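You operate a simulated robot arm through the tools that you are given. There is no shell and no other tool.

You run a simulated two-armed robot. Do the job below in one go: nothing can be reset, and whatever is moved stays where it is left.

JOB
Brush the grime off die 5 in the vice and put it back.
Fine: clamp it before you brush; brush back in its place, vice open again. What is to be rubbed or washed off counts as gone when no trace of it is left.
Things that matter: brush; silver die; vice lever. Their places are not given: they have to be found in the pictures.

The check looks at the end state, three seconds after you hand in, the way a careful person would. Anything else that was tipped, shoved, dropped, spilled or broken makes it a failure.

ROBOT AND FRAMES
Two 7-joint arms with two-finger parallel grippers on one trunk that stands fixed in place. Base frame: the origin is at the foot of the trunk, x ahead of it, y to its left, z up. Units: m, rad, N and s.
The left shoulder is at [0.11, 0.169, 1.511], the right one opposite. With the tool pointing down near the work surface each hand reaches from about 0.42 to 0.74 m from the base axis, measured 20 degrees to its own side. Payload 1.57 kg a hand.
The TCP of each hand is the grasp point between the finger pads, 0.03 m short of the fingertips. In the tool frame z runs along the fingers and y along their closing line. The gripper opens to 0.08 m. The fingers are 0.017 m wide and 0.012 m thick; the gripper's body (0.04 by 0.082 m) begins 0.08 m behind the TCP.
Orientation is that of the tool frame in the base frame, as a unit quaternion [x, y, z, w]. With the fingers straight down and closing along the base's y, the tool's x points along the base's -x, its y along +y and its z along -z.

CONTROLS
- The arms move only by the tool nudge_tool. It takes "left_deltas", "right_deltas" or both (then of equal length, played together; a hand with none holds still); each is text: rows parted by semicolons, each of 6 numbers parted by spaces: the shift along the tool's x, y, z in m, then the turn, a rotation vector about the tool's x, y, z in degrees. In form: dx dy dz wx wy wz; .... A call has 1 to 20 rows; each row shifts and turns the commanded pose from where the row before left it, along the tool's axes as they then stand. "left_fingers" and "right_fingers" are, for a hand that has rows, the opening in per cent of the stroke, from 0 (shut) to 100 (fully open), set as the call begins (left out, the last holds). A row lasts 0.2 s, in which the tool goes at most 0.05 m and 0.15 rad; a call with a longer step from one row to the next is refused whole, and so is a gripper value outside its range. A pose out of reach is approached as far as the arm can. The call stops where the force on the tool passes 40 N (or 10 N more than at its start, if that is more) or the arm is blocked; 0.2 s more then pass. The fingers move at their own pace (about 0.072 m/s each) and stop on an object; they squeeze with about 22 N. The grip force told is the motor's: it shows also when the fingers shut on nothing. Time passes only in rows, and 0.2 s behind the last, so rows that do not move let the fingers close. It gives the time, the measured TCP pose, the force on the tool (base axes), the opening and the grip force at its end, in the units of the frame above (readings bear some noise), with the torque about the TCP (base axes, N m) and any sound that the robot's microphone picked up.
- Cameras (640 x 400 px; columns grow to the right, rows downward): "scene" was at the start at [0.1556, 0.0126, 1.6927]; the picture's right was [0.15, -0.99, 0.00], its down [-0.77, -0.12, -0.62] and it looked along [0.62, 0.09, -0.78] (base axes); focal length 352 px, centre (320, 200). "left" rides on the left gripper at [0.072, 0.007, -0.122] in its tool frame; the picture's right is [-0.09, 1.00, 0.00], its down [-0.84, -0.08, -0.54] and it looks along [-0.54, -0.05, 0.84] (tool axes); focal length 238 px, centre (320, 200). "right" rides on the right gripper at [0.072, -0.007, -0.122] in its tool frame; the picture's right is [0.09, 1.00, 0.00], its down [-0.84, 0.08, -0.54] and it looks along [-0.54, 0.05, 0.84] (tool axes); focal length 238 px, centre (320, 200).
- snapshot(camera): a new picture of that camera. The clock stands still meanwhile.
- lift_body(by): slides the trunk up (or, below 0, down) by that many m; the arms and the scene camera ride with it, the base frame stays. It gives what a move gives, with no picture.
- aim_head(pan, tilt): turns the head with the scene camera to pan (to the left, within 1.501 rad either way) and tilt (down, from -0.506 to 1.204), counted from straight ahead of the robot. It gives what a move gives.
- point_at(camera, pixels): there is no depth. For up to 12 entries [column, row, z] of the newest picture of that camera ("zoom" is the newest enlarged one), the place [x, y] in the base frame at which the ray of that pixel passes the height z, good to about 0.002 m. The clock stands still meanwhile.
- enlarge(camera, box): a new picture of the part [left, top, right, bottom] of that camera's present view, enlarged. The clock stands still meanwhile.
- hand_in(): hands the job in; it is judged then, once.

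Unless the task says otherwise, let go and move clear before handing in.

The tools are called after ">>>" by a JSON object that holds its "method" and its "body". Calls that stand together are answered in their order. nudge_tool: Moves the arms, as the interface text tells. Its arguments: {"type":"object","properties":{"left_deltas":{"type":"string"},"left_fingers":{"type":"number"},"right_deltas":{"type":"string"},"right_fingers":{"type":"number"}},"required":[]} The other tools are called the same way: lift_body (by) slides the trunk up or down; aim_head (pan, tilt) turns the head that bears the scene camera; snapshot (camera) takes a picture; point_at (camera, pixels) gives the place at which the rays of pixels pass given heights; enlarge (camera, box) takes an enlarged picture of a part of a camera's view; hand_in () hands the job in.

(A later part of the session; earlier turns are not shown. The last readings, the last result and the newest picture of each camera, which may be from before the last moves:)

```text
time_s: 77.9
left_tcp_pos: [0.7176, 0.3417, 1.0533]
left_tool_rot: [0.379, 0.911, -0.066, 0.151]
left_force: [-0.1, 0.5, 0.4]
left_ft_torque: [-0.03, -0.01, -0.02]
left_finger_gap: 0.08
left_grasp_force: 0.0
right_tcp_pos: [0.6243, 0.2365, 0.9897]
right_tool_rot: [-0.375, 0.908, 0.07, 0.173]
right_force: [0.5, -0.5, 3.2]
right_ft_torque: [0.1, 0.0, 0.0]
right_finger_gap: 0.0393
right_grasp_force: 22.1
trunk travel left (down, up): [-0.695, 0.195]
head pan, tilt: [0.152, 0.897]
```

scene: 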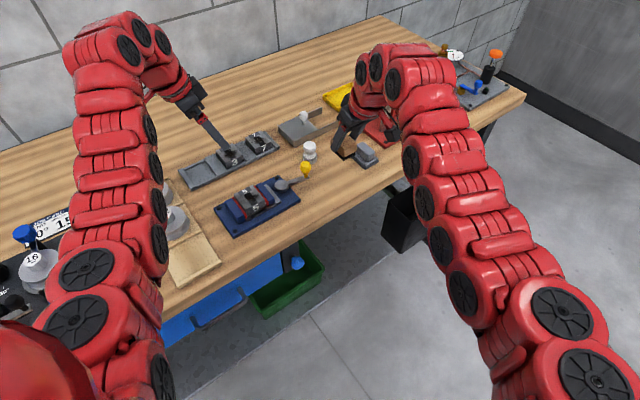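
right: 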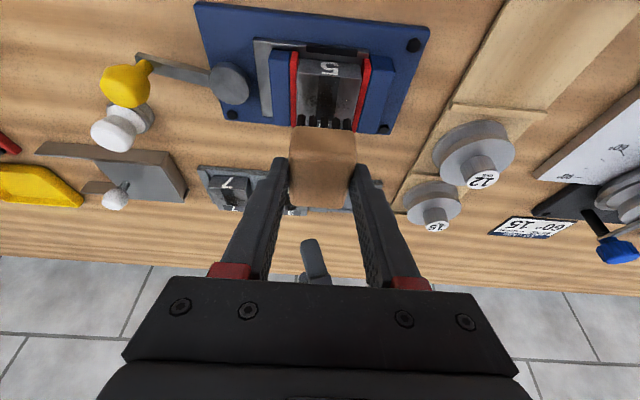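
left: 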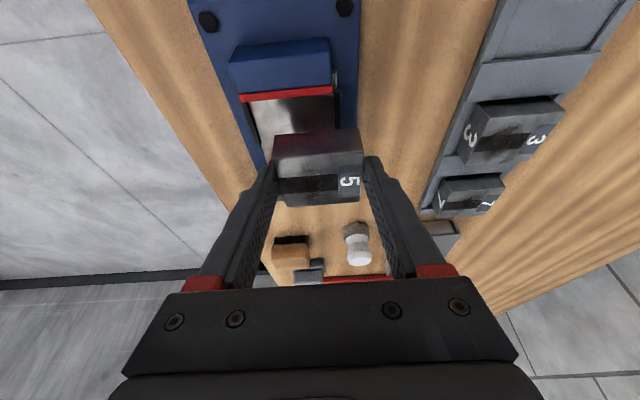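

Light press ≈ 5 N. Now strokes along v offset 12 mm toward −u, then shift to the +u side.

>>> {"method": "nudge_tool", "body": {"right_deltas": "0 0.006 0 0 0 0; 0 0.006 0 0 0 0; -0.00558 0 0.00222 0 0 0; -0.00558 0 0.00222 0 0 0; 0.00558 0 -0.00222 0 0 0; 0.00558 0 -0.00222 0 0 0; 0.00558 0 -0.00222 0 0 0; 0.00558 0 -0.00222 0 0 0; -0.00558 0 0.00222 0 0 0; -0.00558 0 0.00222 0 0 0; -0.00558 0 0.00222 0 0 0; -0.00558 0 0.00222 0 0 0; 0.00558 0 -0.00222 0 0 0; 0.00558 0 -0.00222 0 0 0; 0 -0.006 0 0 0 0; 0 -0.006 0 0 0 0; 0 -0.006 0 0 0 0; 0 0 0 0 0 0"}}

>>> {"method": "nudge_tool", "body": {"right_deltas": "-0.00558 0 0.00222 0 0 0; -0.00558 0 0.00222 0 0 0; 0.00558 0 -0.00222 0 0 0; 0.00558 0 -0.00222 0 0 0; 0.00558 0 -0.00222 0 0 0; 0.00558 0 -0.00222 0 0 0; -0.00558 0 0.00222 0 0 0; -0.00558 0 0.00222 0 0 0; -0.00558 0 0.00222 0 0 0; -0.00558 0 0.00222 0 0 0; 0.00558 0 -0.00222 0 0 0; 0.00558 0 -0.00222 0 0 0; 0 0.006 0 0 0 0; 0 0 0 0 0 0"}}

>>> {"method": "enlarge", "body": {"camera": "right", "box": [240, 40, 400, 160]}}

```text
time_s: 81.7
left_tcp_pos: [0.7185, 0.3411, 1.0536]
left_tool_rot: [0.378, 0.911, -0.065, 0.151]
left_force: [-0.2, 1.1, 0.4]
left_ft_torque: [0.01, 0.0, 0.0]
left_finger_gap: 0.0799
left_grasp_force: 0.0
right_tcp_pos: [0.6274, 0.2326, 0.9906]
right_tool_rot: [-0.375, 0.908, 0.069, 0.174]
right_force: [-2.6, 1.5, 4.5]
right_ft_torque: [0.18, 0.06, 0.06]
right_finger_gap: 0.039
right_grasp_force: 22.1
trunk travel left (down, up): [-0.695, 0.195]
head pan, tilt: [0.152, 0.897]
```

```text
time_s: 84.7
left_tcp_pos: [0.7176, 0.3386, 1.0546]
left_tool_rot: [0.378, 0.911, -0.065, 0.151]
left_force: [0.5, -0.3, 1.3]
left_ft_torque: [0.0, -0.01, -0.02]
left_finger_gap: 0.0797
left_grasp_force: 0.1
right_tcp_pos: [0.6243, 0.2363, 0.9893]
right_tool_rot: [-0.374, 0.908, 0.07, 0.175]
right_force: [4.2, -2.4, 11.4]
right_ft_torque: [0.05, -0.2, -0.05]
right_finger_gap: 0.0392
right_grasp_force: 21.9
trunk travel left (down, up): [-0.695, 0.195]
head pan, tilt: [0.152, 0.897]
```

```text
3.33 times, centred on (320, 100) of right
```

zoom: 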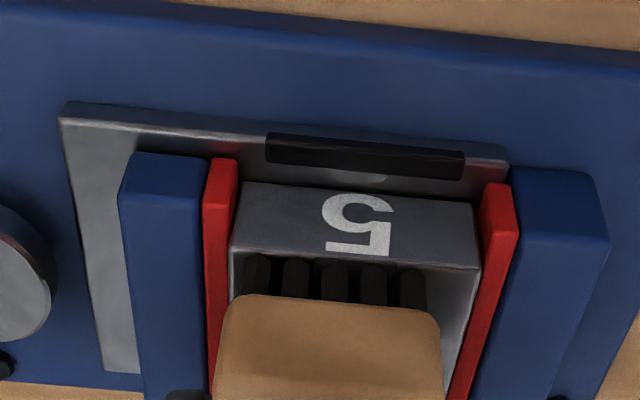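

Press stayed between 5 and 12 N. Lift the brush and move it aside (+u) to inspect the die's top.

>>> {"method": "nudge_tool", "body": {"right_deltas": "-0.0046 0 -0.0116 0 0 0; -0.0046 0 -0.0116 0 0 0; -0.0046 0 -0.0116 0 0 0; -0.0046 0 -0.0116 0 0 0; 0 -0.025 0 0 0 0; 0 -0.025 0 0 0 0; 0 -0.025 0 0 0 0; 0 0 0 0 0 0"}}

>>> {"method": "enlarge", "body": {"camera": "scene", "box": [216, 165, 296, 230]}}

>>> {"method": "snapshot", "body": {"camera": "right"}}

```text
time_s: 86.5
left_tcp_pos: [0.7184, 0.341, 1.0545]
left_tool_rot: [0.378, 0.911, -0.066, 0.151]
left_force: [0.5, 0.1, -1.1]
left_ft_torque: [0.02, 0.01, -0.02]
left_finger_gap: 0.08
left_grasp_force: 0.1
right_tcp_pos: [0.6777, 0.1854, 1.0388]
right_tool_rot: [-0.376, 0.908, 0.069, 0.172]
right_force: [-0.2, 0.6, -1.1]
right_ft_torque: [-0.01, 0.02, -0.04]
right_finger_gap: 0.0394
right_grasp_force: 22.8
trunk travel left (down, up): [-0.695, 0.195]
head pan, tilt: [0.152, 0.897]
```

```text
6.15 times, centred on (256, 198) of scene
```

zoom: 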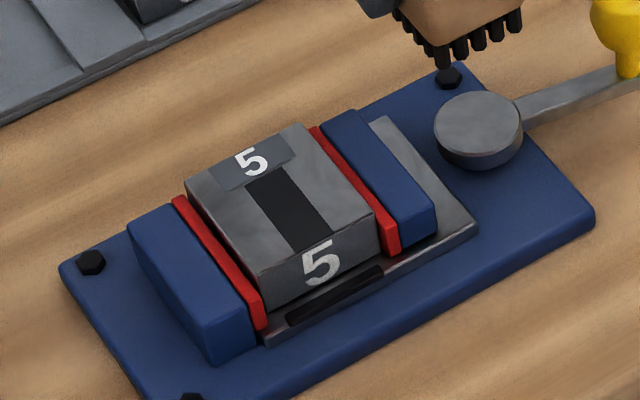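

```text
taken
```

right: 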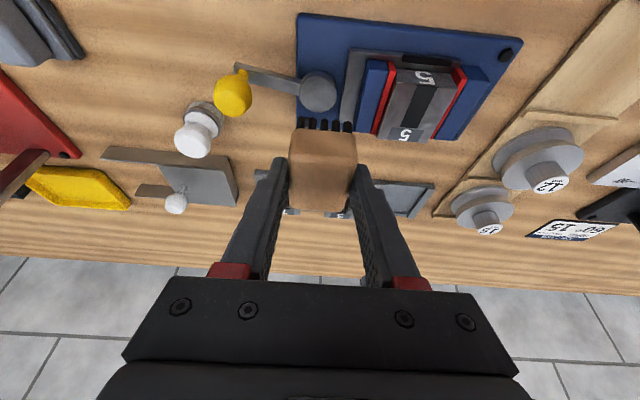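

The speckled grime looks gone. I'll zoom in hard on the die from both cameras to look for any trace.

>>> {"method": "enlarge", "body": {"camera": "scene", "box": [236, 182, 268, 214]}}

>>> {"method": "enlarge", "body": {"camera": "right", "box": [365, 55, 475, 150]}}

```text
12.50 times, centred on (252, 198) of scene
```

zoom: 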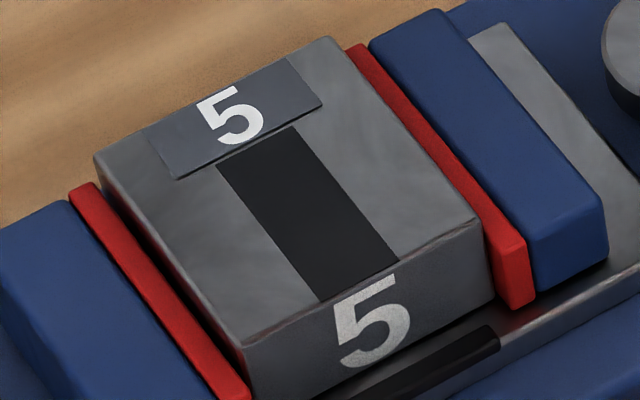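

```text
4.21 times, centred on (420, 102) of right
```

zoom: 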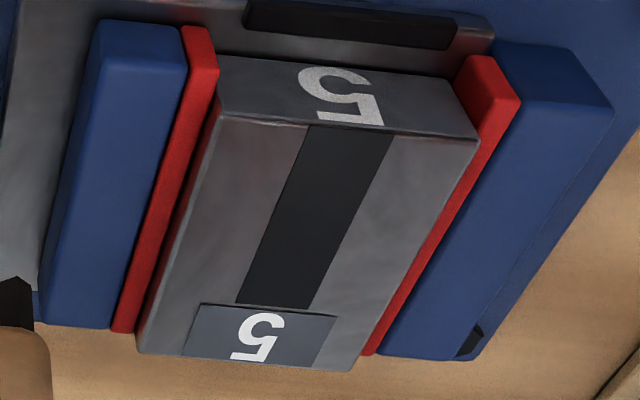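

The die's top is clean with no trace left. Now carry the brush back over its home spot.

>>> {"method": "nudge_tool", "body": {"right_deltas": "0.0037 -0.0128 -0.0015 0 0 0; 0.0073 -0.0255 -0.0029 0 0 0; 0.0073 -0.0255 -0.0029 0 0 0; 0.0073 -0.0255 -0.0029 0 0 0; 0.0073 -0.0255 -0.0029 0 0 0; 0.0073 -0.0255 -0.0029 0 0 0; 0.0037 -0.0129 -0.0014 0 0 0; 0 0 0 0 0 0; 0 0 0 0 0 0"}}

>>> {"method": "snapshot", "body": {"camera": "right"}}

```text
time_s: 88.5
left_tcp_pos: [0.7181, 0.3409, 1.0541]
left_tool_rot: [0.378, 0.911, -0.065, 0.151]
left_force: [-0.6, -1.1, -0.2]
left_ft_torque: [-0.03, 0.03, 0.01]
left_finger_gap: 0.0799
left_grasp_force: 0.2
right_tcp_pos: [0.751, 0.0427, 1.0394]
right_tool_rot: [-0.375, 0.908, 0.069, 0.172]
right_force: [0.6, 0.6, -1.5]
right_ft_torque: [0.02, 0.01, -0.02]
right_finger_gap: 0.0392
right_grasp_force: 21.8
trunk travel left (down, up): [-0.695, 0.195]
head pan, tilt: [0.152, 0.897]
```

```text
taken
```

right: 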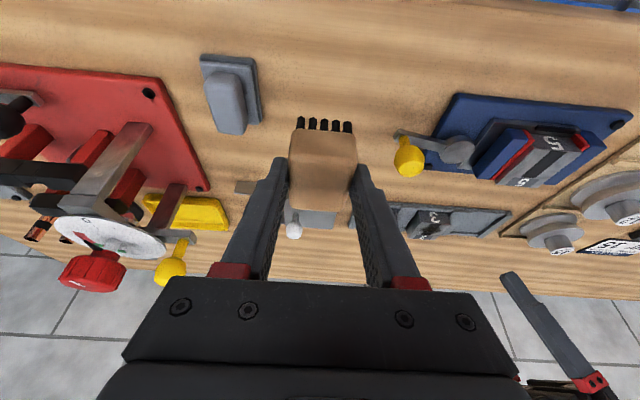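

Nearly on target (1.7 mm off). Descend to z ≈ 0.953, then feel for the table.

>>> {"method": "nudge_tool", "body": {"right_deltas": "0.006 0 0.0162 0 0 0; 0.006 0 0.0162 0 0 0; 0.006 -0.0005 0.0162 0 0 0; 0.006 0 0.0162 0 0 0; 0.006 0 0.0162 0 0 0; 0 0 0 0 0 0; 0 0 0 0 0 0"}}

>>> {"method": "nudge_tool", "body": {"right_deltas": "0.00037 0 0.00093 0 0 0; 0.00037 0 0.00093 0 0 0; 0.00037 0 0.00093 0 0 0; 0 0 0 0 0 0"}}

```text
time_s: 90.1
left_tcp_pos: [0.7193, 0.3401, 1.0538]
left_tool_rot: [0.378, 0.911, -0.065, 0.151]
left_force: [0.0, -0.2, 0.0]
left_ft_torque: [0.0, -0.01, 0.03]
left_finger_gap: 0.08
left_grasp_force: 0.1
right_tcp_pos: [0.7548, 0.0448, 0.9539]
right_tool_rot: [-0.375, 0.908, 0.069, 0.173]
right_force: [0.2, -0.2, -0.6]
right_ft_torque: [-0.02, 0.01, 0.01]
right_finger_gap: 0.0393
right_grasp_force: 21.2
trunk travel left (down, up): [-0.695, 0.195]
head pan, tilt: [0.152, 0.897]
```

```text
time_s: 91.1
left_tcp_pos: [0.7177, 0.3405, 1.0536]
left_tool_rot: [0.377, 0.911, -0.065, 0.15]
left_force: [-0.8, 0.2, -0.5]
left_ft_torque: [-0.01, 0.0, 0.01]
left_finger_gap: 0.0797
left_grasp_force: 0.0
right_tcp_pos: [0.7542, 0.0447, 0.9503]
right_tool_rot: [-0.375, 0.908, 0.069, 0.173]
right_force: [-0.7, -0.4, -2.0]
right_ft_torque: [-0.03, 0.0, 0.0]
right_finger_gap: 0.0394
right_grasp_force: 21.9
trunk travel left (down, up): [-0.695, 0.195]
head pan, tilt: [0.152, 0.897]
```

Still hanging (−2 N). Correct 2 mm back in v and continue lowering by 1 mm rows.

>>> {"method": "nudge_tool", "body": {"right_deltas": "0.0019 0 -0.0007 0 0 0; 0.00037 0 0.00093 0 0 0; 0.00037 0 0.00093 0 0 0; 0.00037 0 0.00093 0 0 0; 0 0 0 0 0 0"}}

```text
time_s: 92.3
left_tcp_pos: [0.7177, 0.34, 1.0536]
left_tool_rot: [0.378, 0.911, -0.066, 0.151]
left_force: [0.4, -0.1, -0.2]
left_ft_torque: [0.01, 0.03, -0.01]
left_finger_gap: 0.0803
left_grasp_force: 0.0
right_tcp_pos: [0.751, 0.0412, 0.9468]
right_tool_rot: [-0.375, 0.908, 0.069, 0.172]
right_force: [-0.1, -0.7, -1.4]
right_ft_torque: [-0.01, 0.02, 0.01]
right_finger_gap: 0.0392
right_grasp_force: 22.1
trunk travel left (down, up): [-0.695, 0.195]
head pan, tilt: [0.152, 0.897]
```

>>> {"method": "nudge_tool", "body": {"right_deltas": "0.00037 0 0.00093 0 0 0; 0.00037 0 0.00093 0 0 0; 0 0 0 0 0 0"}}

```text
time_s: 93.1
left_tcp_pos: [0.7184, 0.3394, 1.0532]
left_tool_rot: [0.378, 0.911, -0.065, 0.151]
left_force: [-0.2, 0.7, -1.2]
left_ft_torque: [-0.03, 0.04, 0.0]
left_finger_gap: 0.0799
left_grasp_force: 0.0
right_tcp_pos: [0.7509, 0.0416, 0.9448]
right_tool_rot: [-0.375, 0.908, 0.069, 0.174]
right_force: [0.2, 0.5, 0.4]
right_ft_torque: [0.04, -0.01, -0.01]
right_finger_gap: 0.0393
right_grasp_force: 21.7
trunk travel left (down, up): [-0.695, 0.195]
head pan, tilt: [0.152, 0.897]
```

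Light touch on the table at z=0.9448; I'm ~2–3 mm nearer than home, so hop 1 mm up, 2 mm outward, down again, then open.

>>> {"method": "nudge_tool", "body": {"right_deltas": "-0.0023 0 -0.0002 0 0 0; 0 0 0 0 0 0; 0.00037 0 0.00093 0 0 0; 0 0 0 0 0 0"}}

>>> {"method": "nudge_tool", "body": {"right_deltas": "0 0 0 0 0 0; 0 0 0 0 0 0; 0 0 0 0 0 0", "right_fingers": 65}}

>>> {"method": "enlarge", "body": {"camera": "right", "box": [200, 40, 440, 240]}}

```text
time_s: 94.1
left_tcp_pos: [0.7183, 0.3409, 1.054]
left_tool_rot: [0.379, 0.911, -0.066, 0.151]
left_force: [-0.1, -0.3, 0.7]
left_ft_torque: [0.02, 0.0, 0.01]
left_finger_gap: 0.08
left_grasp_force: 0.1
right_tcp_pos: [0.7531, 0.0432, 0.9454]
right_tool_rot: [-0.375, 0.908, 0.069, 0.174]
right_force: [-0.1, 0.1, 0.6]
right_ft_torque: [-0.01, -0.06, 0.02]
right_finger_gap: 0.0392
right_grasp_force: 22.3
trunk travel left (down, up): [-0.695, 0.195]
head pan, tilt: [0.152, 0.897]
```

```text
time_s: 94.9
left_tcp_pos: [0.7191, 0.3403, 1.0546]
left_tool_rot: [0.378, 0.911, -0.064, 0.152]
left_force: [0.3, -0.3, -0.2]
left_ft_torque: [-0.01, -0.01, 0.0]
left_finger_gap: 0.0797
left_grasp_force: 0.1
right_tcp_pos: [0.7533, 0.0432, 0.9458]
right_tool_rot: [-0.375, 0.908, 0.069, 0.173]
right_force: [-0.5, -0.4, -0.6]
right_ft_torque: [-0.02, -0.02, -0.03]
right_finger_gap: 0.0522
right_grasp_force: 0.1
trunk travel left (down, up): [-0.695, 0.195]
head pan, tilt: [0.152, 0.897]
```

```text
2.00 times, centred on (320, 140) of right
```

zoom: 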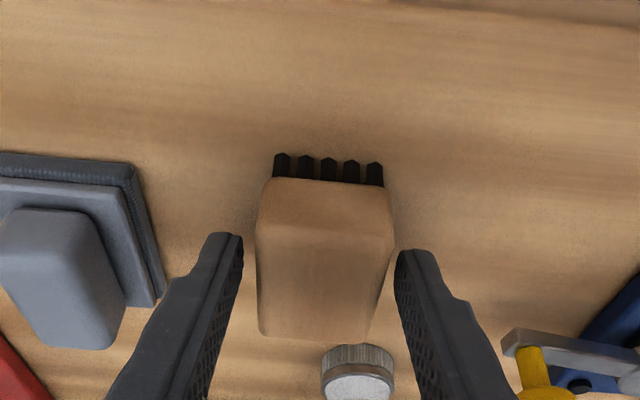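

The brush stands released at its home. Raise the right hand straight up and check the scene.

>>> {"method": "nudge_tool", "body": {"right_deltas": "-0.0033 0 -0.0084 0 0 0; -0.0066 0 -0.0167 0 0 0; -0.0066 0 -0.0167 0 0 0; -0.0066 0 -0.0167 0 0 0; -0.0066 0 -0.0167 0 0 0; -0.0033 0 -0.0084 0 0 0; 0 0 0 0 0 0"}}

>>> {"method": "snapshot", "body": {"camera": "right"}}

>>> {"method": "snapshot", "body": {"camera": "scene"}}

>>> {"method": "enlarge", "body": {"camera": "right", "box": [220, 40, 420, 240]}}

```text
time_s: 96.5
left_tcp_pos: [0.7194, 0.3394, 1.0543]
left_tool_rot: [0.377, 0.911, -0.065, 0.151]
left_force: [-0.2, 0.0, 0.0]
left_ft_torque: [0.01, 0.0, 0.0]
left_finger_gap: 0.0801
left_grasp_force: 0.0
right_tcp_pos: [0.7517, 0.0457, 1.0353]
right_tool_rot: [-0.375, 0.908, 0.07, 0.173]
right_force: [-0.5, -0.2, -0.7]
right_ft_torque: [-0.01, 0.04, 0.04]
right_finger_gap: 0.0521
right_grasp_force: 0.1
trunk travel left (down, up): [-0.695, 0.195]
head pan, tilt: [0.152, 0.897]
```

```text
taken
```

right: 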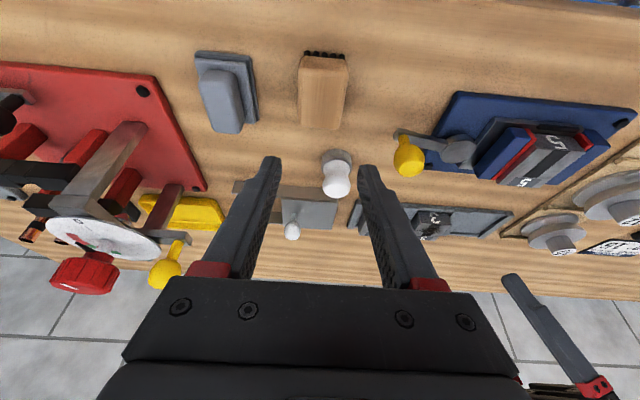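

```text
taken
```

scene: 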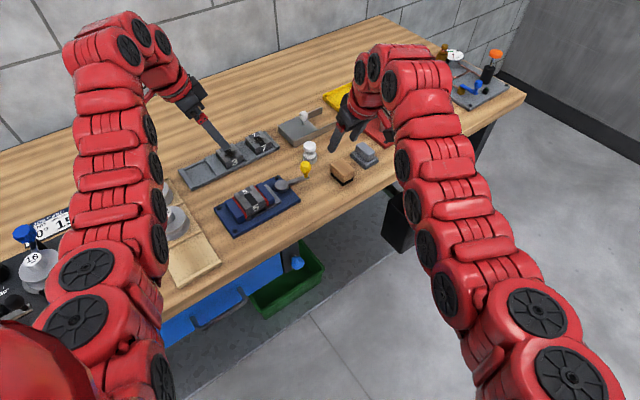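

```text
2.00 times, centred on (320, 140) of right
```

zoom: 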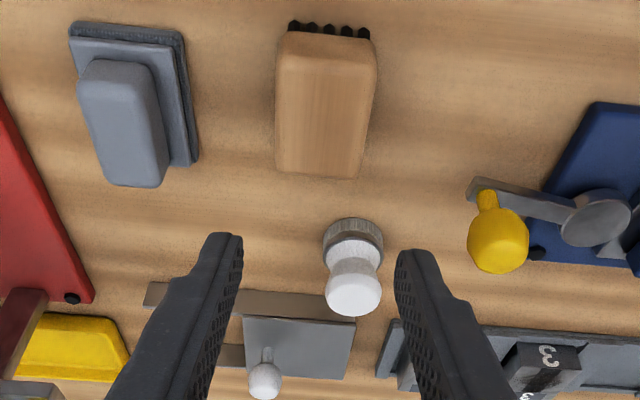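

Let me verify the brush's spot numerically against its original centre (0.7565, 0.050).

>>> {"method": "point_at", "body": {"camera": "zoom", "pixels": [[282, 60, 0.937], [376, 66, 0.937], [362, 178, 0.937], [276, 172, 0.937], [198, 160, 0.912], [183, 35, 0.912], [497, 240, 0.9605]]}}

```text
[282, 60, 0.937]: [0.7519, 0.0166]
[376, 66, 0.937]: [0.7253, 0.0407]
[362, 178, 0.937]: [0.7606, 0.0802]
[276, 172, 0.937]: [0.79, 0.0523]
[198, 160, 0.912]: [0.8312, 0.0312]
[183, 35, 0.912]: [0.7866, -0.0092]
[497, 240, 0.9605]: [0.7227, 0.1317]
```

Brush is within ~2 mm of its original place. Now move above the lever knob (0.7215, 0.1305).

>>> {"method": "nudge_tool", "body": {"right_deltas": "-0.012 0.0271 0.0047 0 0 0; -0.012 0.0271 0.0047 0 0 0; -0.0119 0.0271 0.0048 0 0 0; 0 0 0 0 0 0; 0 0 0 0 0 0"}}

>>> {"method": "snapshot", "body": {"camera": "right"}}

```text
time_s: 97.7
left_tcp_pos: [0.7179, 0.3404, 1.054]
left_tool_rot: [0.378, 0.911, -0.065, 0.151]
left_force: [0.6, -0.7, 0.5]
left_ft_torque: [0.0, 0.02, -0.03]
left_finger_gap: 0.0802
left_grasp_force: 0.0
right_tcp_pos: [0.7211, 0.1267, 1.0364]
right_tool_rot: [-0.375, 0.908, 0.069, 0.174]
right_force: [0.0, 1.1, 0.9]
right_ft_torque: [0.03, 0.04, 0.01]
right_finger_gap: 0.0518
right_grasp_force: 0.1
trunk travel left (down, up): [-0.695, 0.195]
head pan, tilt: [0.152, 0.897]
```

```text
taken
```

right: 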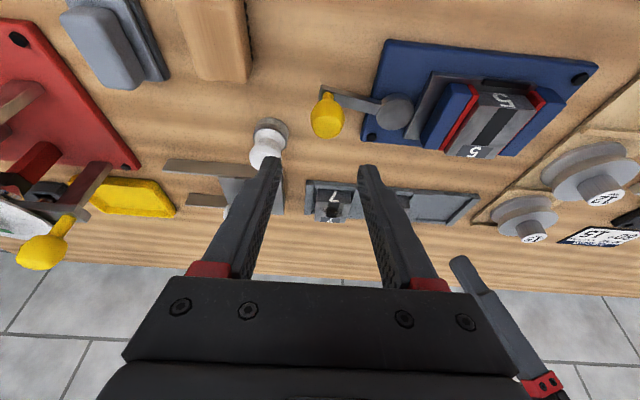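

>>> {"method": "point_at", "body": {"camera": "right", "pixels": [[326, 116, 0.9605], [322, 92, 0.933], [395, 112, 0.93]]}}

```text
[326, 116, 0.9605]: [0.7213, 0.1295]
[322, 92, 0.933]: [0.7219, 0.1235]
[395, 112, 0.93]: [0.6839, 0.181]
```

Knob at (0.7213, 0.1295). Descend around it.

>>> {"method": "nudge_tool", "body": {"right_deltas": "0.006 0.0005 0.0166 0 0 0; 0.006 0.0005 0.0166 0 0 0; 0.006 0.0005 0.0166 0 0 0; 0.006 0.0004 0.0165 0 0 0; 0 0 0 0 0 0"}}

>>> {"method": "enlarge", "body": {"camera": "right", "box": [200, 40, 480, 240]}}

>>> {"method": "enlarge", "body": {"camera": "scene", "box": [240, 130, 368, 220]}}

```text
time_s: 98.9
left_tcp_pos: [0.7187, 0.3408, 1.0532]
left_tool_rot: [0.378, 0.911, -0.065, 0.151]
left_force: [-0.5, 0.0, -0.3]
left_ft_torque: [0.0, 0.0, -0.01]
left_finger_gap: 0.0801
left_grasp_force: 0.2
right_tcp_pos: [0.724, 0.129, 0.9639]
right_tool_rot: [-0.375, 0.908, 0.068, 0.174]
right_force: [0.4, 0.2, -0.3]
right_ft_torque: [-0.02, 0.04, 0.01]
right_finger_gap: 0.052
right_grasp_force: 0.1
trunk travel left (down, up): [-0.695, 0.195]
head pan, tilt: [0.152, 0.897]
```

```text
2.00 times, centred on (340, 140) of right
```

zoom: 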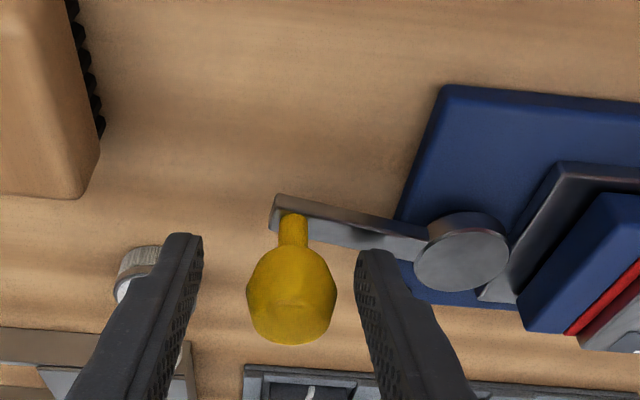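

```text
4.44 times, centred on (304, 175) of scene
```

zoom: 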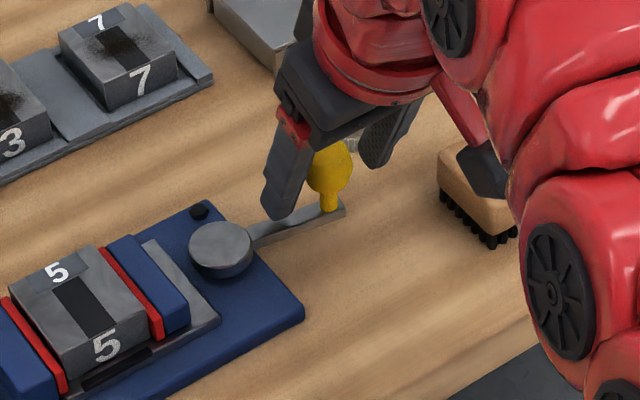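

Shift 2 mm toward −u to centre, then close on the knob.

>>> {"method": "nudge_tool", "body": {"right_deltas": "0.0007 0.0022 -0.0003 0 0 0; 0 0 0 0 0 0"}}

>>> {"method": "nudge_tool", "body": {"right_deltas": "0 0 0 0 0 0; 0 0 0 0 0 0; 0 0 0 0 0 0; 0 0 0 0 0 0", "right_fingers": 0}}

```text
time_s: 99.5
left_tcp_pos: [0.7193, 0.34, 1.0531]
left_tool_rot: [0.378, 0.911, -0.065, 0.151]
left_force: [-0.5, 0.3, 0.1]
left_ft_torque: [-0.01, -0.01, -0.01]
left_finger_gap: 0.0798
left_grasp_force: 0.0
right_tcp_pos: [0.7216, 0.1288, 0.9641]
right_tool_rot: [-0.375, 0.908, 0.069, 0.173]
right_force: [-0.2, -0.1, -1.0]
right_ft_torque: [-0.02, -0.02, -0.02]
right_finger_gap: 0.0521
right_grasp_force: 0.0
trunk travel left (down, up): [-0.695, 0.195]
head pan, tilt: [0.152, 0.897]
```

```text
time_s: 100.5
left_tcp_pos: [0.718, 0.3403, 1.0534]
left_tool_rot: [0.378, 0.911, -0.066, 0.151]
left_force: [-0.2, -0.9, 0.7]
left_ft_torque: [-0.03, 0.01, 0.03]
left_finger_gap: 0.0797
left_grasp_force: 0.0
right_tcp_pos: [0.7201, 0.1311, 0.9646]
right_tool_rot: [-0.375, 0.908, 0.07, 0.172]
right_force: [-1.2, 1.5, -1.1]
right_ft_torque: [0.28, 0.39, -0.12]
right_finger_gap: 0.0271
right_grasp_force: 37.7
trunk travel left (down, up): [-0.695, 0.195]
head pan, tilt: [0.152, 0.897]
```

Gripped with TCP at the knob (lever ≈ 77°). Now swing it back along the arc, first to ~47°.

>>> {"method": "nudge_tool", "body": {"right_deltas": "0.00596 0.00184 -0.00236 0 0 0; 0.00575 0.0025 -0.00227 0 0 0; 0.00548 0.00313 -0.00217 0 0 0; 0.00514 0.00373 -0.00204 0 0 0; 0.00475 0.00428 -0.00188 0 0 0; 0 0 0 0 0 0"}}

>>> {"method": "enlarge", "body": {"camera": "scene", "box": [220, 130, 348, 230]}}

>>> {"method": "enlarge", "body": {"camera": "right", "box": [200, 40, 520, 260]}}

```text
time_s: 101.9
left_tcp_pos: [0.7183, 0.3384, 1.054]
left_tool_rot: [0.378, 0.911, -0.064, 0.15]
left_force: [0.1, 0.4, 0.6]
left_ft_torque: [0.02, 0.01, -0.02]
left_finger_gap: 0.0798
left_grasp_force: 0.1
right_tcp_pos: [0.6902, 0.1168, 0.9637]
right_tool_rot: [-0.373, 0.909, 0.068, 0.174]
right_force: [7.1, -16.6, 2.8]
right_ft_torque: [0.36, -0.16, -0.45]
right_finger_gap: 0.0264
right_grasp_force: 37.3
trunk travel left (down, up): [-0.695, 0.195]
head pan, tilt: [0.152, 0.897]
```

```text
4.00 times, centred on (284, 180) of scene
```

zoom: 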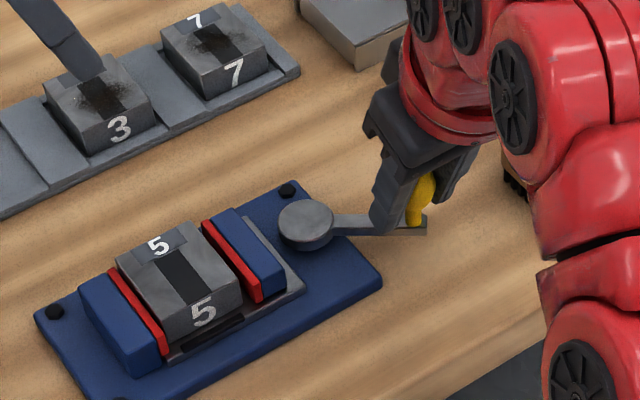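

```text
1.82 times, centred on (360, 150) of right
```

zoom: 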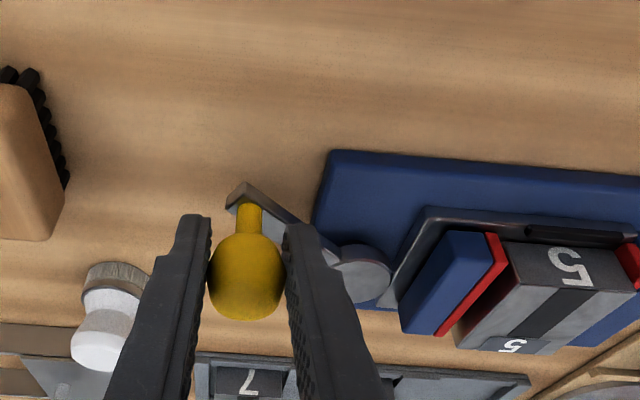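

The lever follows (≈50°) and the jaw is opening. Continue the arc toward the original open position.

>>> {"method": "nudge_tool", "body": {"right_deltas": "0.00431 0.0048 -0.0017 0 0 0; 0.00382 0.00526 -0.00151 0 0 0; 0.00328 0.00566 -0.0013 0 0 0; 0.00272 0.00599 -0.00107 0 0 0; 0.00212 0.00626 -0.00084 0 0 0; 0 0 0 0 0 0"}}

>>> {"method": "enlarge", "body": {"camera": "right", "box": [200, 40, 520, 260]}}

```text
time_s: 102.7
left_tcp_pos: [0.7162, 0.3429, 1.0548]
left_tool_rot: [0.376, 0.912, -0.066, 0.151]
left_force: [-0.1, 0.2, 0.2]
left_ft_torque: [0.02, 0.01, 0.0]
left_finger_gap: 0.08
left_grasp_force: 0.1
right_tcp_pos: [0.6736, 0.117, 0.9639]
right_tool_rot: [-0.368, 0.912, 0.061, 0.172]
right_force: [-1.8, -24.9, 2.3]
right_ft_torque: [0.58, -0.31, -0.21]
right_finger_gap: 0.0271
right_grasp_force: 38.2
trunk travel left (down, up): [-0.695, 0.195]
head pan, tilt: [0.152, 0.897]
stopped in row 3 (right hand): the force on the tool passed its limit at 41 N (the readings are from after the stop); the commanded pose is now the measured one
```

```text
1.82 times, centred on (360, 150) of right
```

zoom: 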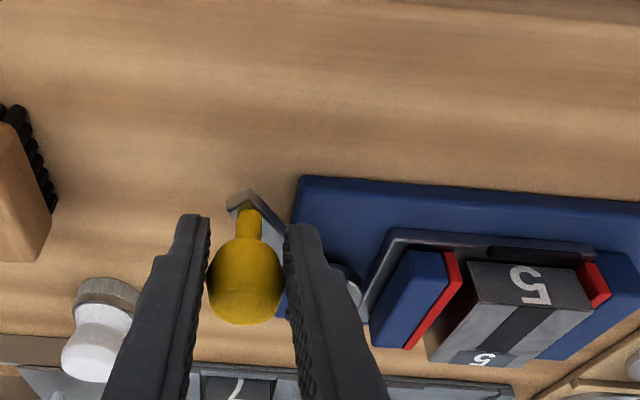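

The knob has crept to the edge of the pads (force pushes my hand off). The jaw is already loose from the die. I'll open the fingers, re-centre on the knob, and then push with the finger face.

>>> {"method": "nudge_tool", "body": {"right_deltas": "0 0 0 0 0 0; 0 0 0 0 0 0; 0 0 0 0 0 0", "right_fingers": 60}}

>>> {"method": "snapshot", "body": {"camera": "right"}}

>>> {"method": "enlarge", "body": {"camera": "scene", "box": [220, 130, 348, 230]}}

```text
time_s: 103.5
left_tcp_pos: [0.7177, 0.3418, 1.0537]
left_tool_rot: [0.377, 0.912, -0.065, 0.151]
left_force: [0.1, 0.9, 0.4]
left_ft_torque: [0.02, -0.01, -0.02]
left_finger_gap: 0.0803
left_grasp_force: 0.0
right_tcp_pos: [0.6743, 0.1215, 0.9632]
right_tool_rot: [-0.373, 0.909, 0.066, 0.173]
right_force: [-0.3, 0.5, -0.4]
right_ft_torque: [0.03, 0.0, 0.02]
right_finger_gap: 0.0481
right_grasp_force: 0.0
trunk travel left (down, up): [-0.695, 0.195]
head pan, tilt: [0.152, 0.897]
```

```text
taken
```

right: 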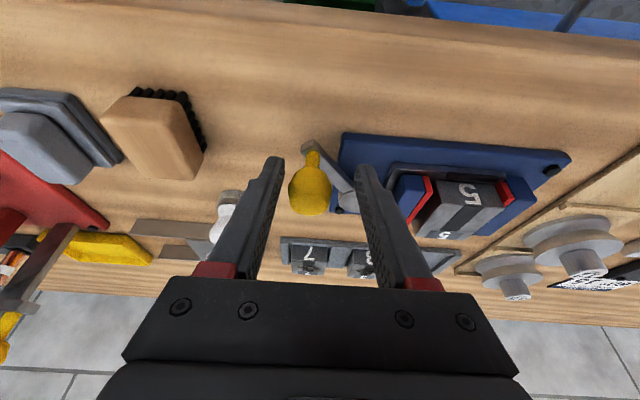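

```text
4.00 times, centred on (284, 180) of scene
```

zoom: 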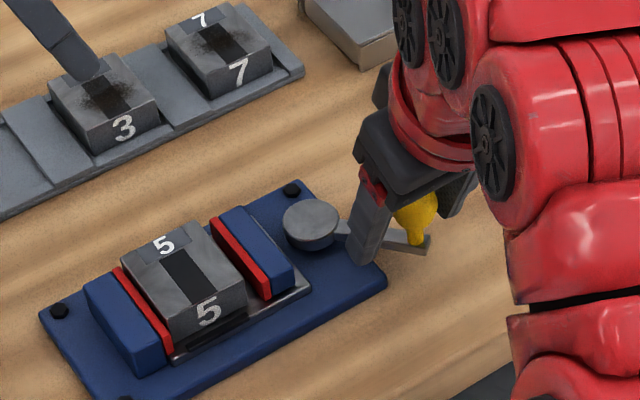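

>>> {"method": "point_at", "body": {"camera": "right", "pixels": [[310, 192, 0.9605], [313, 155, 0.933], [347, 200, 0.93]]}}

>>> {"method": "point_at", "body": {"camera": "scene", "pixels": [[310, 187, 0.953], [310.8, 190.5, 0.933]]}}

```text
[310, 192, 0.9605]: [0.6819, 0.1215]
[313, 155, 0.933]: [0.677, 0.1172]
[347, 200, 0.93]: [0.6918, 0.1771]
```

```text
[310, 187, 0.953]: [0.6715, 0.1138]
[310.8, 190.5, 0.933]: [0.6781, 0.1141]
```

The knob is at about (0.680, 0.119), lever ≈ 40°. With fingers loosely around it (0.048 m), I'll sweep along the arc so the outer finger pushes the knob to the open position.

>>> {"method": "nudge_tool", "body": {"right_deltas": "0.0027 0.0072 -0.0011 0 0 0; 0.0026 0.0073 -0.001 0 0 0; 0.0023 0.0051 -0.0009 0 0 0; 0.0023 0.0051 -0.0009 0 0 0; 0.0009 0.0054 -0.0004 0 0 0; 0 0 0 0 0 0"}}

>>> {"method": "enlarge", "body": {"camera": "right", "box": [200, 60, 520, 260]}}

```text
time_s: 104.8
left_tcp_pos: [0.7175, 0.3417, 1.0526]
left_tool_rot: [0.378, 0.911, -0.066, 0.151]
left_force: [0.4, -0.4, 0.0]
left_ft_torque: [-0.01, 0.0, 0.0]
left_finger_gap: 0.0801
left_grasp_force: 0.1
right_tcp_pos: [0.6424, 0.1343, 0.9646]
right_tool_rot: [-0.372, 0.91, 0.065, 0.172]
right_force: [-0.1, -1.9, -0.1]
right_ft_torque: [-0.02, 0.05, 0.01]
right_finger_gap: 0.0491
right_grasp_force: 0.7
trunk travel left (down, up): [-0.695, 0.195]
head pan, tilt: [0.152, 0.897]
```

```text
2.00 times, centred on (360, 160) of right
```

zoom: 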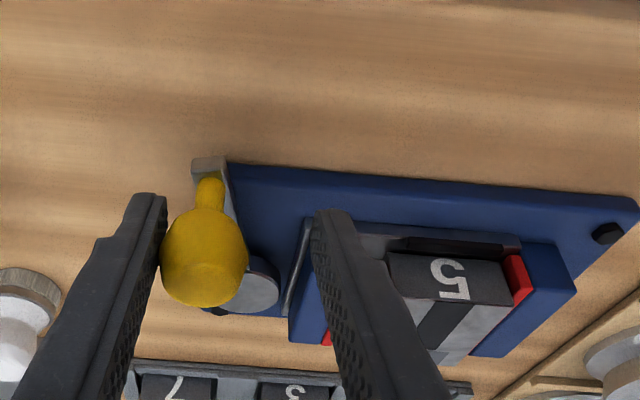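

Works with only ~2 N. Continue to the open stop.

>>> {"method": "nudge_tool", "body": {"right_deltas": "0.0006 0.0055 -0.0002 0 0 0; 0 0.005 0 0 0 0; 0 0.0045 0 0 0 0; 0 0 0 0 0 0"}}

>>> {"method": "enlarge", "body": {"camera": "right", "box": [200, 60, 520, 260]}}

>>> {"method": "enlarge", "body": {"camera": "scene", "box": [209, 150, 319, 236]}}

```text
time_s: 105.8
left_tcp_pos: [0.7183, 0.3411, 1.0548]
left_tool_rot: [0.377, 0.911, -0.065, 0.152]
left_force: [-0.4, -0.3, 0.1]
left_ft_torque: [-0.02, 0.02, 0.01]
left_finger_gap: 0.0801
left_grasp_force: 0.1
right_tcp_pos: [0.6319, 0.1427, 0.9643]
right_tool_rot: [-0.372, 0.91, 0.065, 0.173]
right_force: [0.4, -0.6, 0.7]
right_ft_torque: [0.02, 0.04, 0.01]
right_finger_gap: 0.049
right_grasp_force: 0.4
trunk travel left (down, up): [-0.695, 0.195]
head pan, tilt: [0.152, 0.897]
```

```text
2.00 times, centred on (360, 160) of right
```

zoom: 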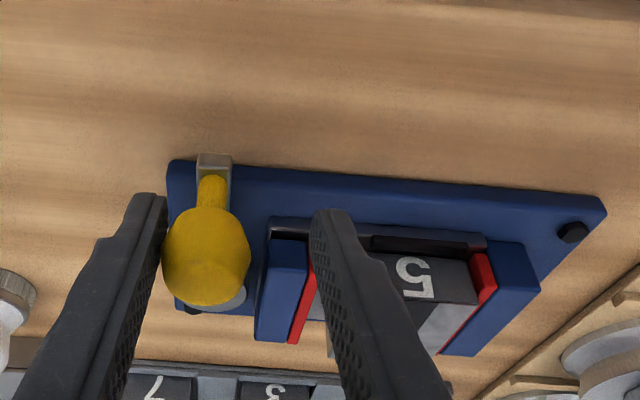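

```text
4.65 times, centred on (264, 193) of scene
```

zoom: 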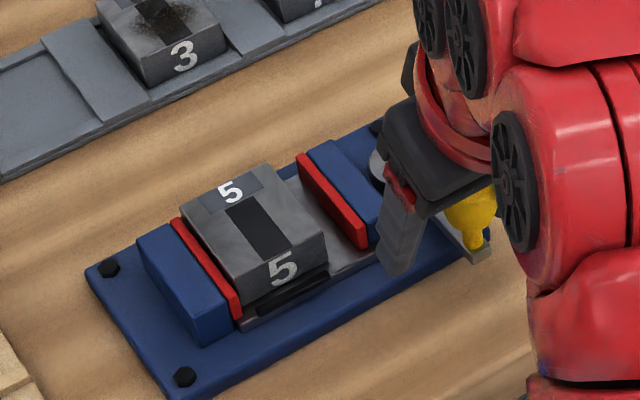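

The vice is open again and the lever points toward the front edge as at the start. One more small push to seat it at its stop.

>>> {"method": "nudge_tool", "body": {"right_deltas": "0 0.0015 0 0 0 0; 0 0.0015 0 0 0 0; 0 0 0 0 0 0"}}

>>> {"method": "enlarge", "body": {"camera": "right", "box": [200, 60, 520, 260]}}

```text
time_s: 106.7
left_tcp_pos: [0.7188, 0.3424, 1.0541]
left_tool_rot: [0.377, 0.912, -0.065, 0.151]
left_force: [-0.1, -0.7, -0.4]
left_ft_torque: [0.0, 0.03, -0.04]
left_finger_gap: 0.0801
left_grasp_force: 0.0
right_tcp_pos: [0.6291, 0.1461, 0.9645]
right_tool_rot: [-0.371, 0.91, 0.064, 0.172]
right_force: [1.1, -1.2, -1.2]
right_ft_torque: [0.02, 0.09, -0.06]
right_finger_gap: 0.0503
right_grasp_force: 1.7
trunk travel left (down, up): [-0.695, 0.195]
head pan, tilt: [0.152, 0.897]
```

```text
2.00 times, centred on (360, 160) of right
```

zoom: 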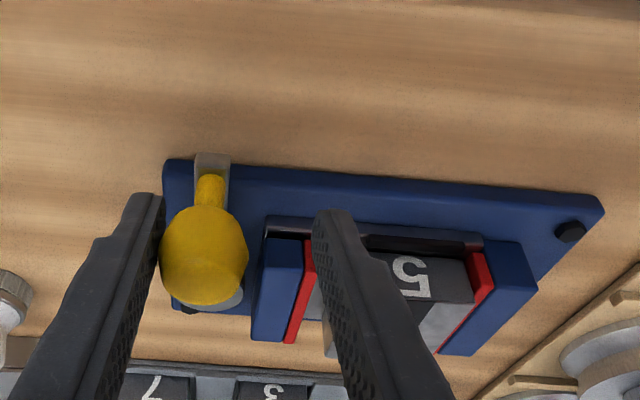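

The finger opening crept (grip 1.7 N) — lever is at its open stop. I'll ease off, raise the right hand and move it away to the right.

>>> {"method": "nudge_tool", "body": {"right_deltas": "0 -0.0045 0 0 0 0; 0 -0.003 0 0 0 0; -0.0059 0 -0.0149 0 0 0; -0.0059 0 -0.0149 0 0 0; -0.0059 0 -0.0149 0 0 0; -0.0059 0 -0.0149 0 0 0; -0.0059 0 -0.0149 0 0 0; 0 0 0 0 0 0"}}

>>> {"method": "nudge_tool", "body": {"right_deltas": "0.01 -0.035 -0.004 0 0 0; 0.01 -0.035 -0.004 0 0 0; 0.01 -0.035 -0.004 0 0 0; 0.01 -0.035 -0.004 0 0 0; 0.01 -0.035 -0.004 0 0 0; 0.01 -0.035 -0.004 0 0 0; 0 0 0 0 0 0"}}

>>> {"method": "snapshot", "body": {"camera": "scene"}}

>>> {"method": "snapshot", "body": {"camera": "right"}}

```text
time_s: 108.5
left_tcp_pos: [0.719, 0.3418, 1.0536]
left_tool_rot: [0.377, 0.911, -0.066, 0.151]
left_force: [-0.1, -0.5, 0.4]
left_ft_torque: [-0.03, 0.01, -0.01]
left_finger_gap: 0.0799
left_grasp_force: 0.0
right_tcp_pos: [0.6355, 0.1421, 1.0432]
right_tool_rot: [-0.371, 0.91, 0.064, 0.172]
right_force: [0.4, -0.3, -0.1]
right_ft_torque: [-0.02, 0.02, -0.03]
right_finger_gap: 0.048
right_grasp_force: 0.1
trunk travel left (down, up): [-0.695, 0.195]
head pan, tilt: [0.152, 0.897]
```

```text
time_s: 110.0
left_tcp_pos: [0.7173, 0.3416, 1.0542]
left_tool_rot: [0.377, 0.912, -0.065, 0.151]
left_force: [-0.3, 0.9, 0.5]
left_ft_torque: [0.0, -0.01, 0.03]
left_finger_gap: 0.0799
left_grasp_force: 0.0
right_tcp_pos: [0.7325, -0.0546, 1.0456]
right_tool_rot: [-0.372, 0.91, 0.065, 0.172]
right_force: [-0.5, -0.4, 1.0]
right_ft_torque: [-0.01, 0.0, 0.01]
right_finger_gap: 0.0481
right_grasp_force: 0.1
trunk travel left (down, up): [-0.695, 0.195]
head pan, tilt: [0.152, 0.897]
```

```text
taken
```

scene: 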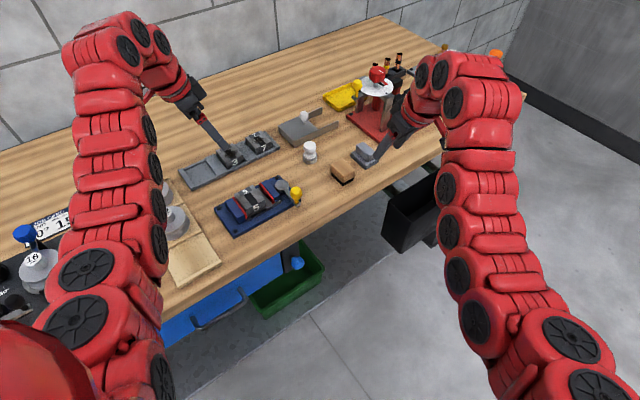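

```text
taken
```

right: 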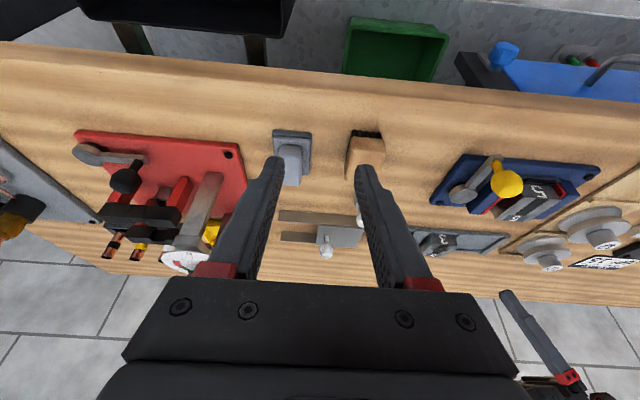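

Vice is open with die 5 by the fixed jaw, brush at home. Now raise the trunk for the left hand's vice reach, and lower the left hand relative to the body.

>>> {"method": "lift_body", "body": {"by": 0.19}}

>>> {"method": "nudge_tool", "body": {"left_deltas": "0.012 0 0.0355 0 0 0; 0.012 0 0.0355 0 0 0; 0.012 0 0.0355 0 0 0; 0.012 0 0.0355 0 0 0; 0.012 0 0.0355 0 0 0; 0 0 0 0 0 0"}}

```text
time_s: 112.1
left_tcp_pos: [0.7183, 0.3417, 1.2446]
left_tool_rot: [0.377, 0.912, -0.065, 0.151]
left_force: [-0.2, 0.6, 0.2]
left_ft_torque: [-0.04, -0.02, 0.0]
left_finger_gap: 0.08
left_grasp_force: 0.1
right_tcp_pos: [0.7339, -0.0544, 1.2364]
right_tool_rot: [-0.371, 0.91, 0.065, 0.173]
right_force: [0.5, 0.5, 0.6]
right_ft_torque: [0.03, 0.0, -0.01]
right_finger_gap: 0.0478
right_grasp_force: 0.0
trunk travel left (down, up): [-0.885, 0.005]
head pan, tilt: [0.152, 0.897]
```

```text
time_s: 113.5
left_tcp_pos: [0.7197, 0.3406, 1.0595]
left_tool_rot: [0.378, 0.911, -0.064, 0.152]
left_force: [-0.5, 0.0, -0.3]
left_ft_torque: [-0.02, -0.01, 0.01]
left_finger_gap: 0.0801
left_grasp_force: 0.1
right_tcp_pos: [0.7327, -0.0535, 1.2379]
right_tool_rot: [-0.371, 0.91, 0.065, 0.173]
right_force: [-0.8, 0.0, -0.3]
right_ft_torque: [0.02, -0.04, 0.01]
right_finger_gap: 0.048
right_grasp_force: 0.1
trunk travel left (down, up): [-0.885, 0.005]
head pan, tilt: [0.152, 0.897]
```

Move the left hand over the vice at z ≈ 1.01.

>>> {"method": "nudge_tool", "body": {"left_deltas": "0.00325 -0.0218 0.0076 0 0 0; 0.00325 -0.0218 0.0076 0 0 0; 0.00325 -0.0218 0.0076 0 0 0; 0.00325 -0.0218 0.0076 0 0 0; 0.00325 -0.0219 0.0076 0 0 0; 0.00325 -0.0219 0.0076 0 0 0; 0 0 0 0 0 0; 0 0 0 0 0 0"}}

>>> {"method": "snapshot", "body": {"camera": "left"}}

>>> {"method": "enlarge", "body": {"camera": "scene", "box": [200, 160, 328, 260]}}

>>> {"method": "enlarge", "body": {"camera": "left", "box": [180, 20, 440, 220]}}

```text
time_s: 115.3
left_tcp_pos: [0.6261, 0.2486, 1.0086]
left_tool_rot: [0.377, 0.911, -0.065, 0.151]
left_force: [-0.1, -0.2, -0.6]
left_ft_torque: [0.03, -0.01, 0.01]
left_finger_gap: 0.0799
left_grasp_force: 0.1
right_tcp_pos: [0.7337, -0.0538, 1.237]
right_tool_rot: [-0.372, 0.91, 0.065, 0.172]
right_force: [0.1, -0.1, -0.5]
right_ft_torque: [0.01, 0.0, -0.02]
right_finger_gap: 0.0479
right_grasp_force: 0.0
trunk travel left (down, up): [-0.885, 0.005]
head pan, tilt: [0.152, 0.897]
```

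```text
taken
```

left: 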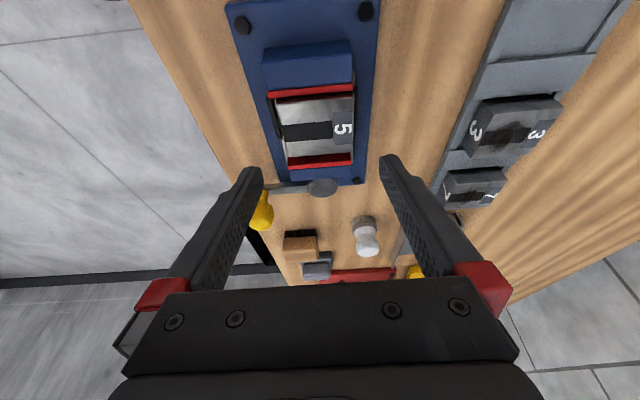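

```text
4.00 times, centred on (264, 210) of scene
```

zoom: 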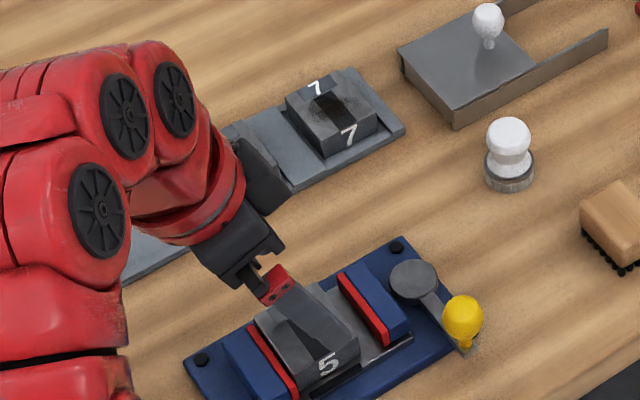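

```text
2.00 times, centred on (310, 120) of left
```

zoom: 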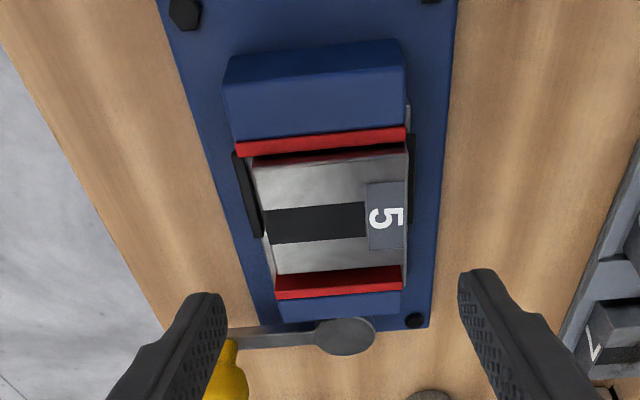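

The left camera shows the die clean and well between the open fingers. I'll measure its corners for grasp alignment.

>>> {"method": "point_at", "body": {"camera": "zoom", "pixels": [[252, 167, 0.945], [408, 152, 0.945], [401, 263, 0.945], [273, 275, 0.945]]}}

```text
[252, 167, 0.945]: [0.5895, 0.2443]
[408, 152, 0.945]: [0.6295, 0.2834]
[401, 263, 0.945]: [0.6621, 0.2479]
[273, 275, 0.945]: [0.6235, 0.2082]
```

Die centre (0.626, 0.246). Descend to z ≈ 0.959 with a 4 mm shift so the fingertips meet the die's middle.

>>> {"method": "nudge_tool", "body": {"left_deltas": "0.0051 0 0.0113 0 0 0; 0.0051 0 0.0113 0 0 0; 0.0051 0 0.0113 0 0 0; 0.005 0 0.0113 0 0 0; 0 0 0 0 0 0; 0 0 0 0 0 0"}}

>>> {"method": "enlarge", "body": {"camera": "left", "box": [180, 20, 440, 220]}}

>>> {"method": "enlarge", "body": {"camera": "scene", "box": [216, 190, 312, 260]}}

```text
time_s: 116.7
left_tcp_pos: [0.6205, 0.2524, 0.9583]
left_tool_rot: [0.378, 0.911, -0.066, 0.15]
left_force: [0.2, 0.2, 0.7]
left_ft_torque: [0.01, 0.02, -0.02]
left_finger_gap: 0.0802
left_grasp_force: 0.0
right_tcp_pos: [0.7335, -0.0541, 1.2371]
right_tool_rot: [-0.371, 0.91, 0.065, 0.173]
right_force: [-0.1, -0.3, -0.5]
right_ft_torque: [-0.01, 0.01, 0.01]
right_finger_gap: 0.0479
right_grasp_force: 0.2
trunk travel left (down, up): [-0.885, 0.005]
head pan, tilt: [0.152, 0.897]
```

```text
2.00 times, centred on (310, 120) of left
```

zoom: 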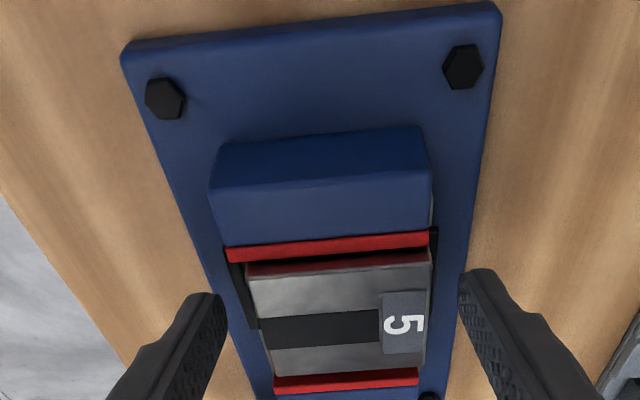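

```text
5.71 times, centred on (264, 225) of scene
```

zoom: 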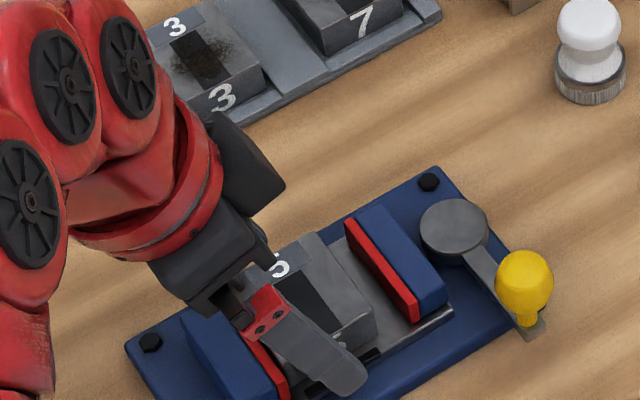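

Aligned; close the fingers on the die.

>>> {"method": "nudge_tool", "body": {"left_deltas": "0 0 0 0 0 0; 0 0 0 0 0 0; 0 0 0 0 0 0; 0 0 0 0 0 0", "left_fingers": 0}}

>>> {"method": "enlarge", "body": {"camera": "left", "box": [180, 20, 440, 220]}}

```text
time_s: 117.7
left_tcp_pos: [0.6198, 0.2528, 0.9594]
left_tool_rot: [0.376, 0.912, -0.065, 0.151]
left_force: [0.5, 0.9, 1.2]
left_ft_torque: [0.18, -0.16, 0.06]
left_finger_gap: 0.0558
left_grasp_force: 21.8
right_tcp_pos: [0.7336, -0.0537, 1.2363]
right_tool_rot: [-0.371, 0.91, 0.066, 0.171]
right_force: [0.9, 0.4, -0.4]
right_ft_torque: [-0.05, -0.06, 0.01]
right_finger_gap: 0.048
right_grasp_force: 0.1
trunk travel left (down, up): [-0.885, 0.005]
head pan, tilt: [0.152, 0.897]
```

```text
2.00 times, centred on (310, 120) of left
```

zoom: 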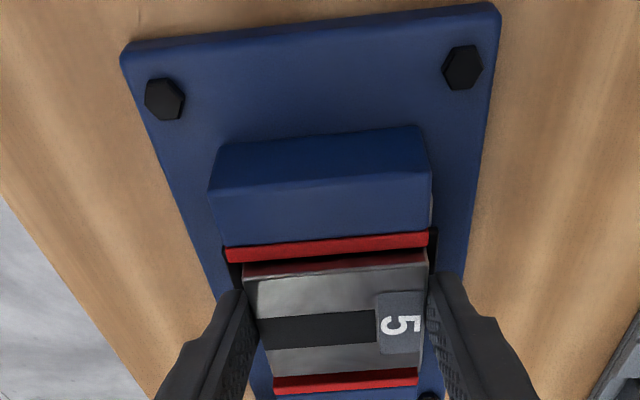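

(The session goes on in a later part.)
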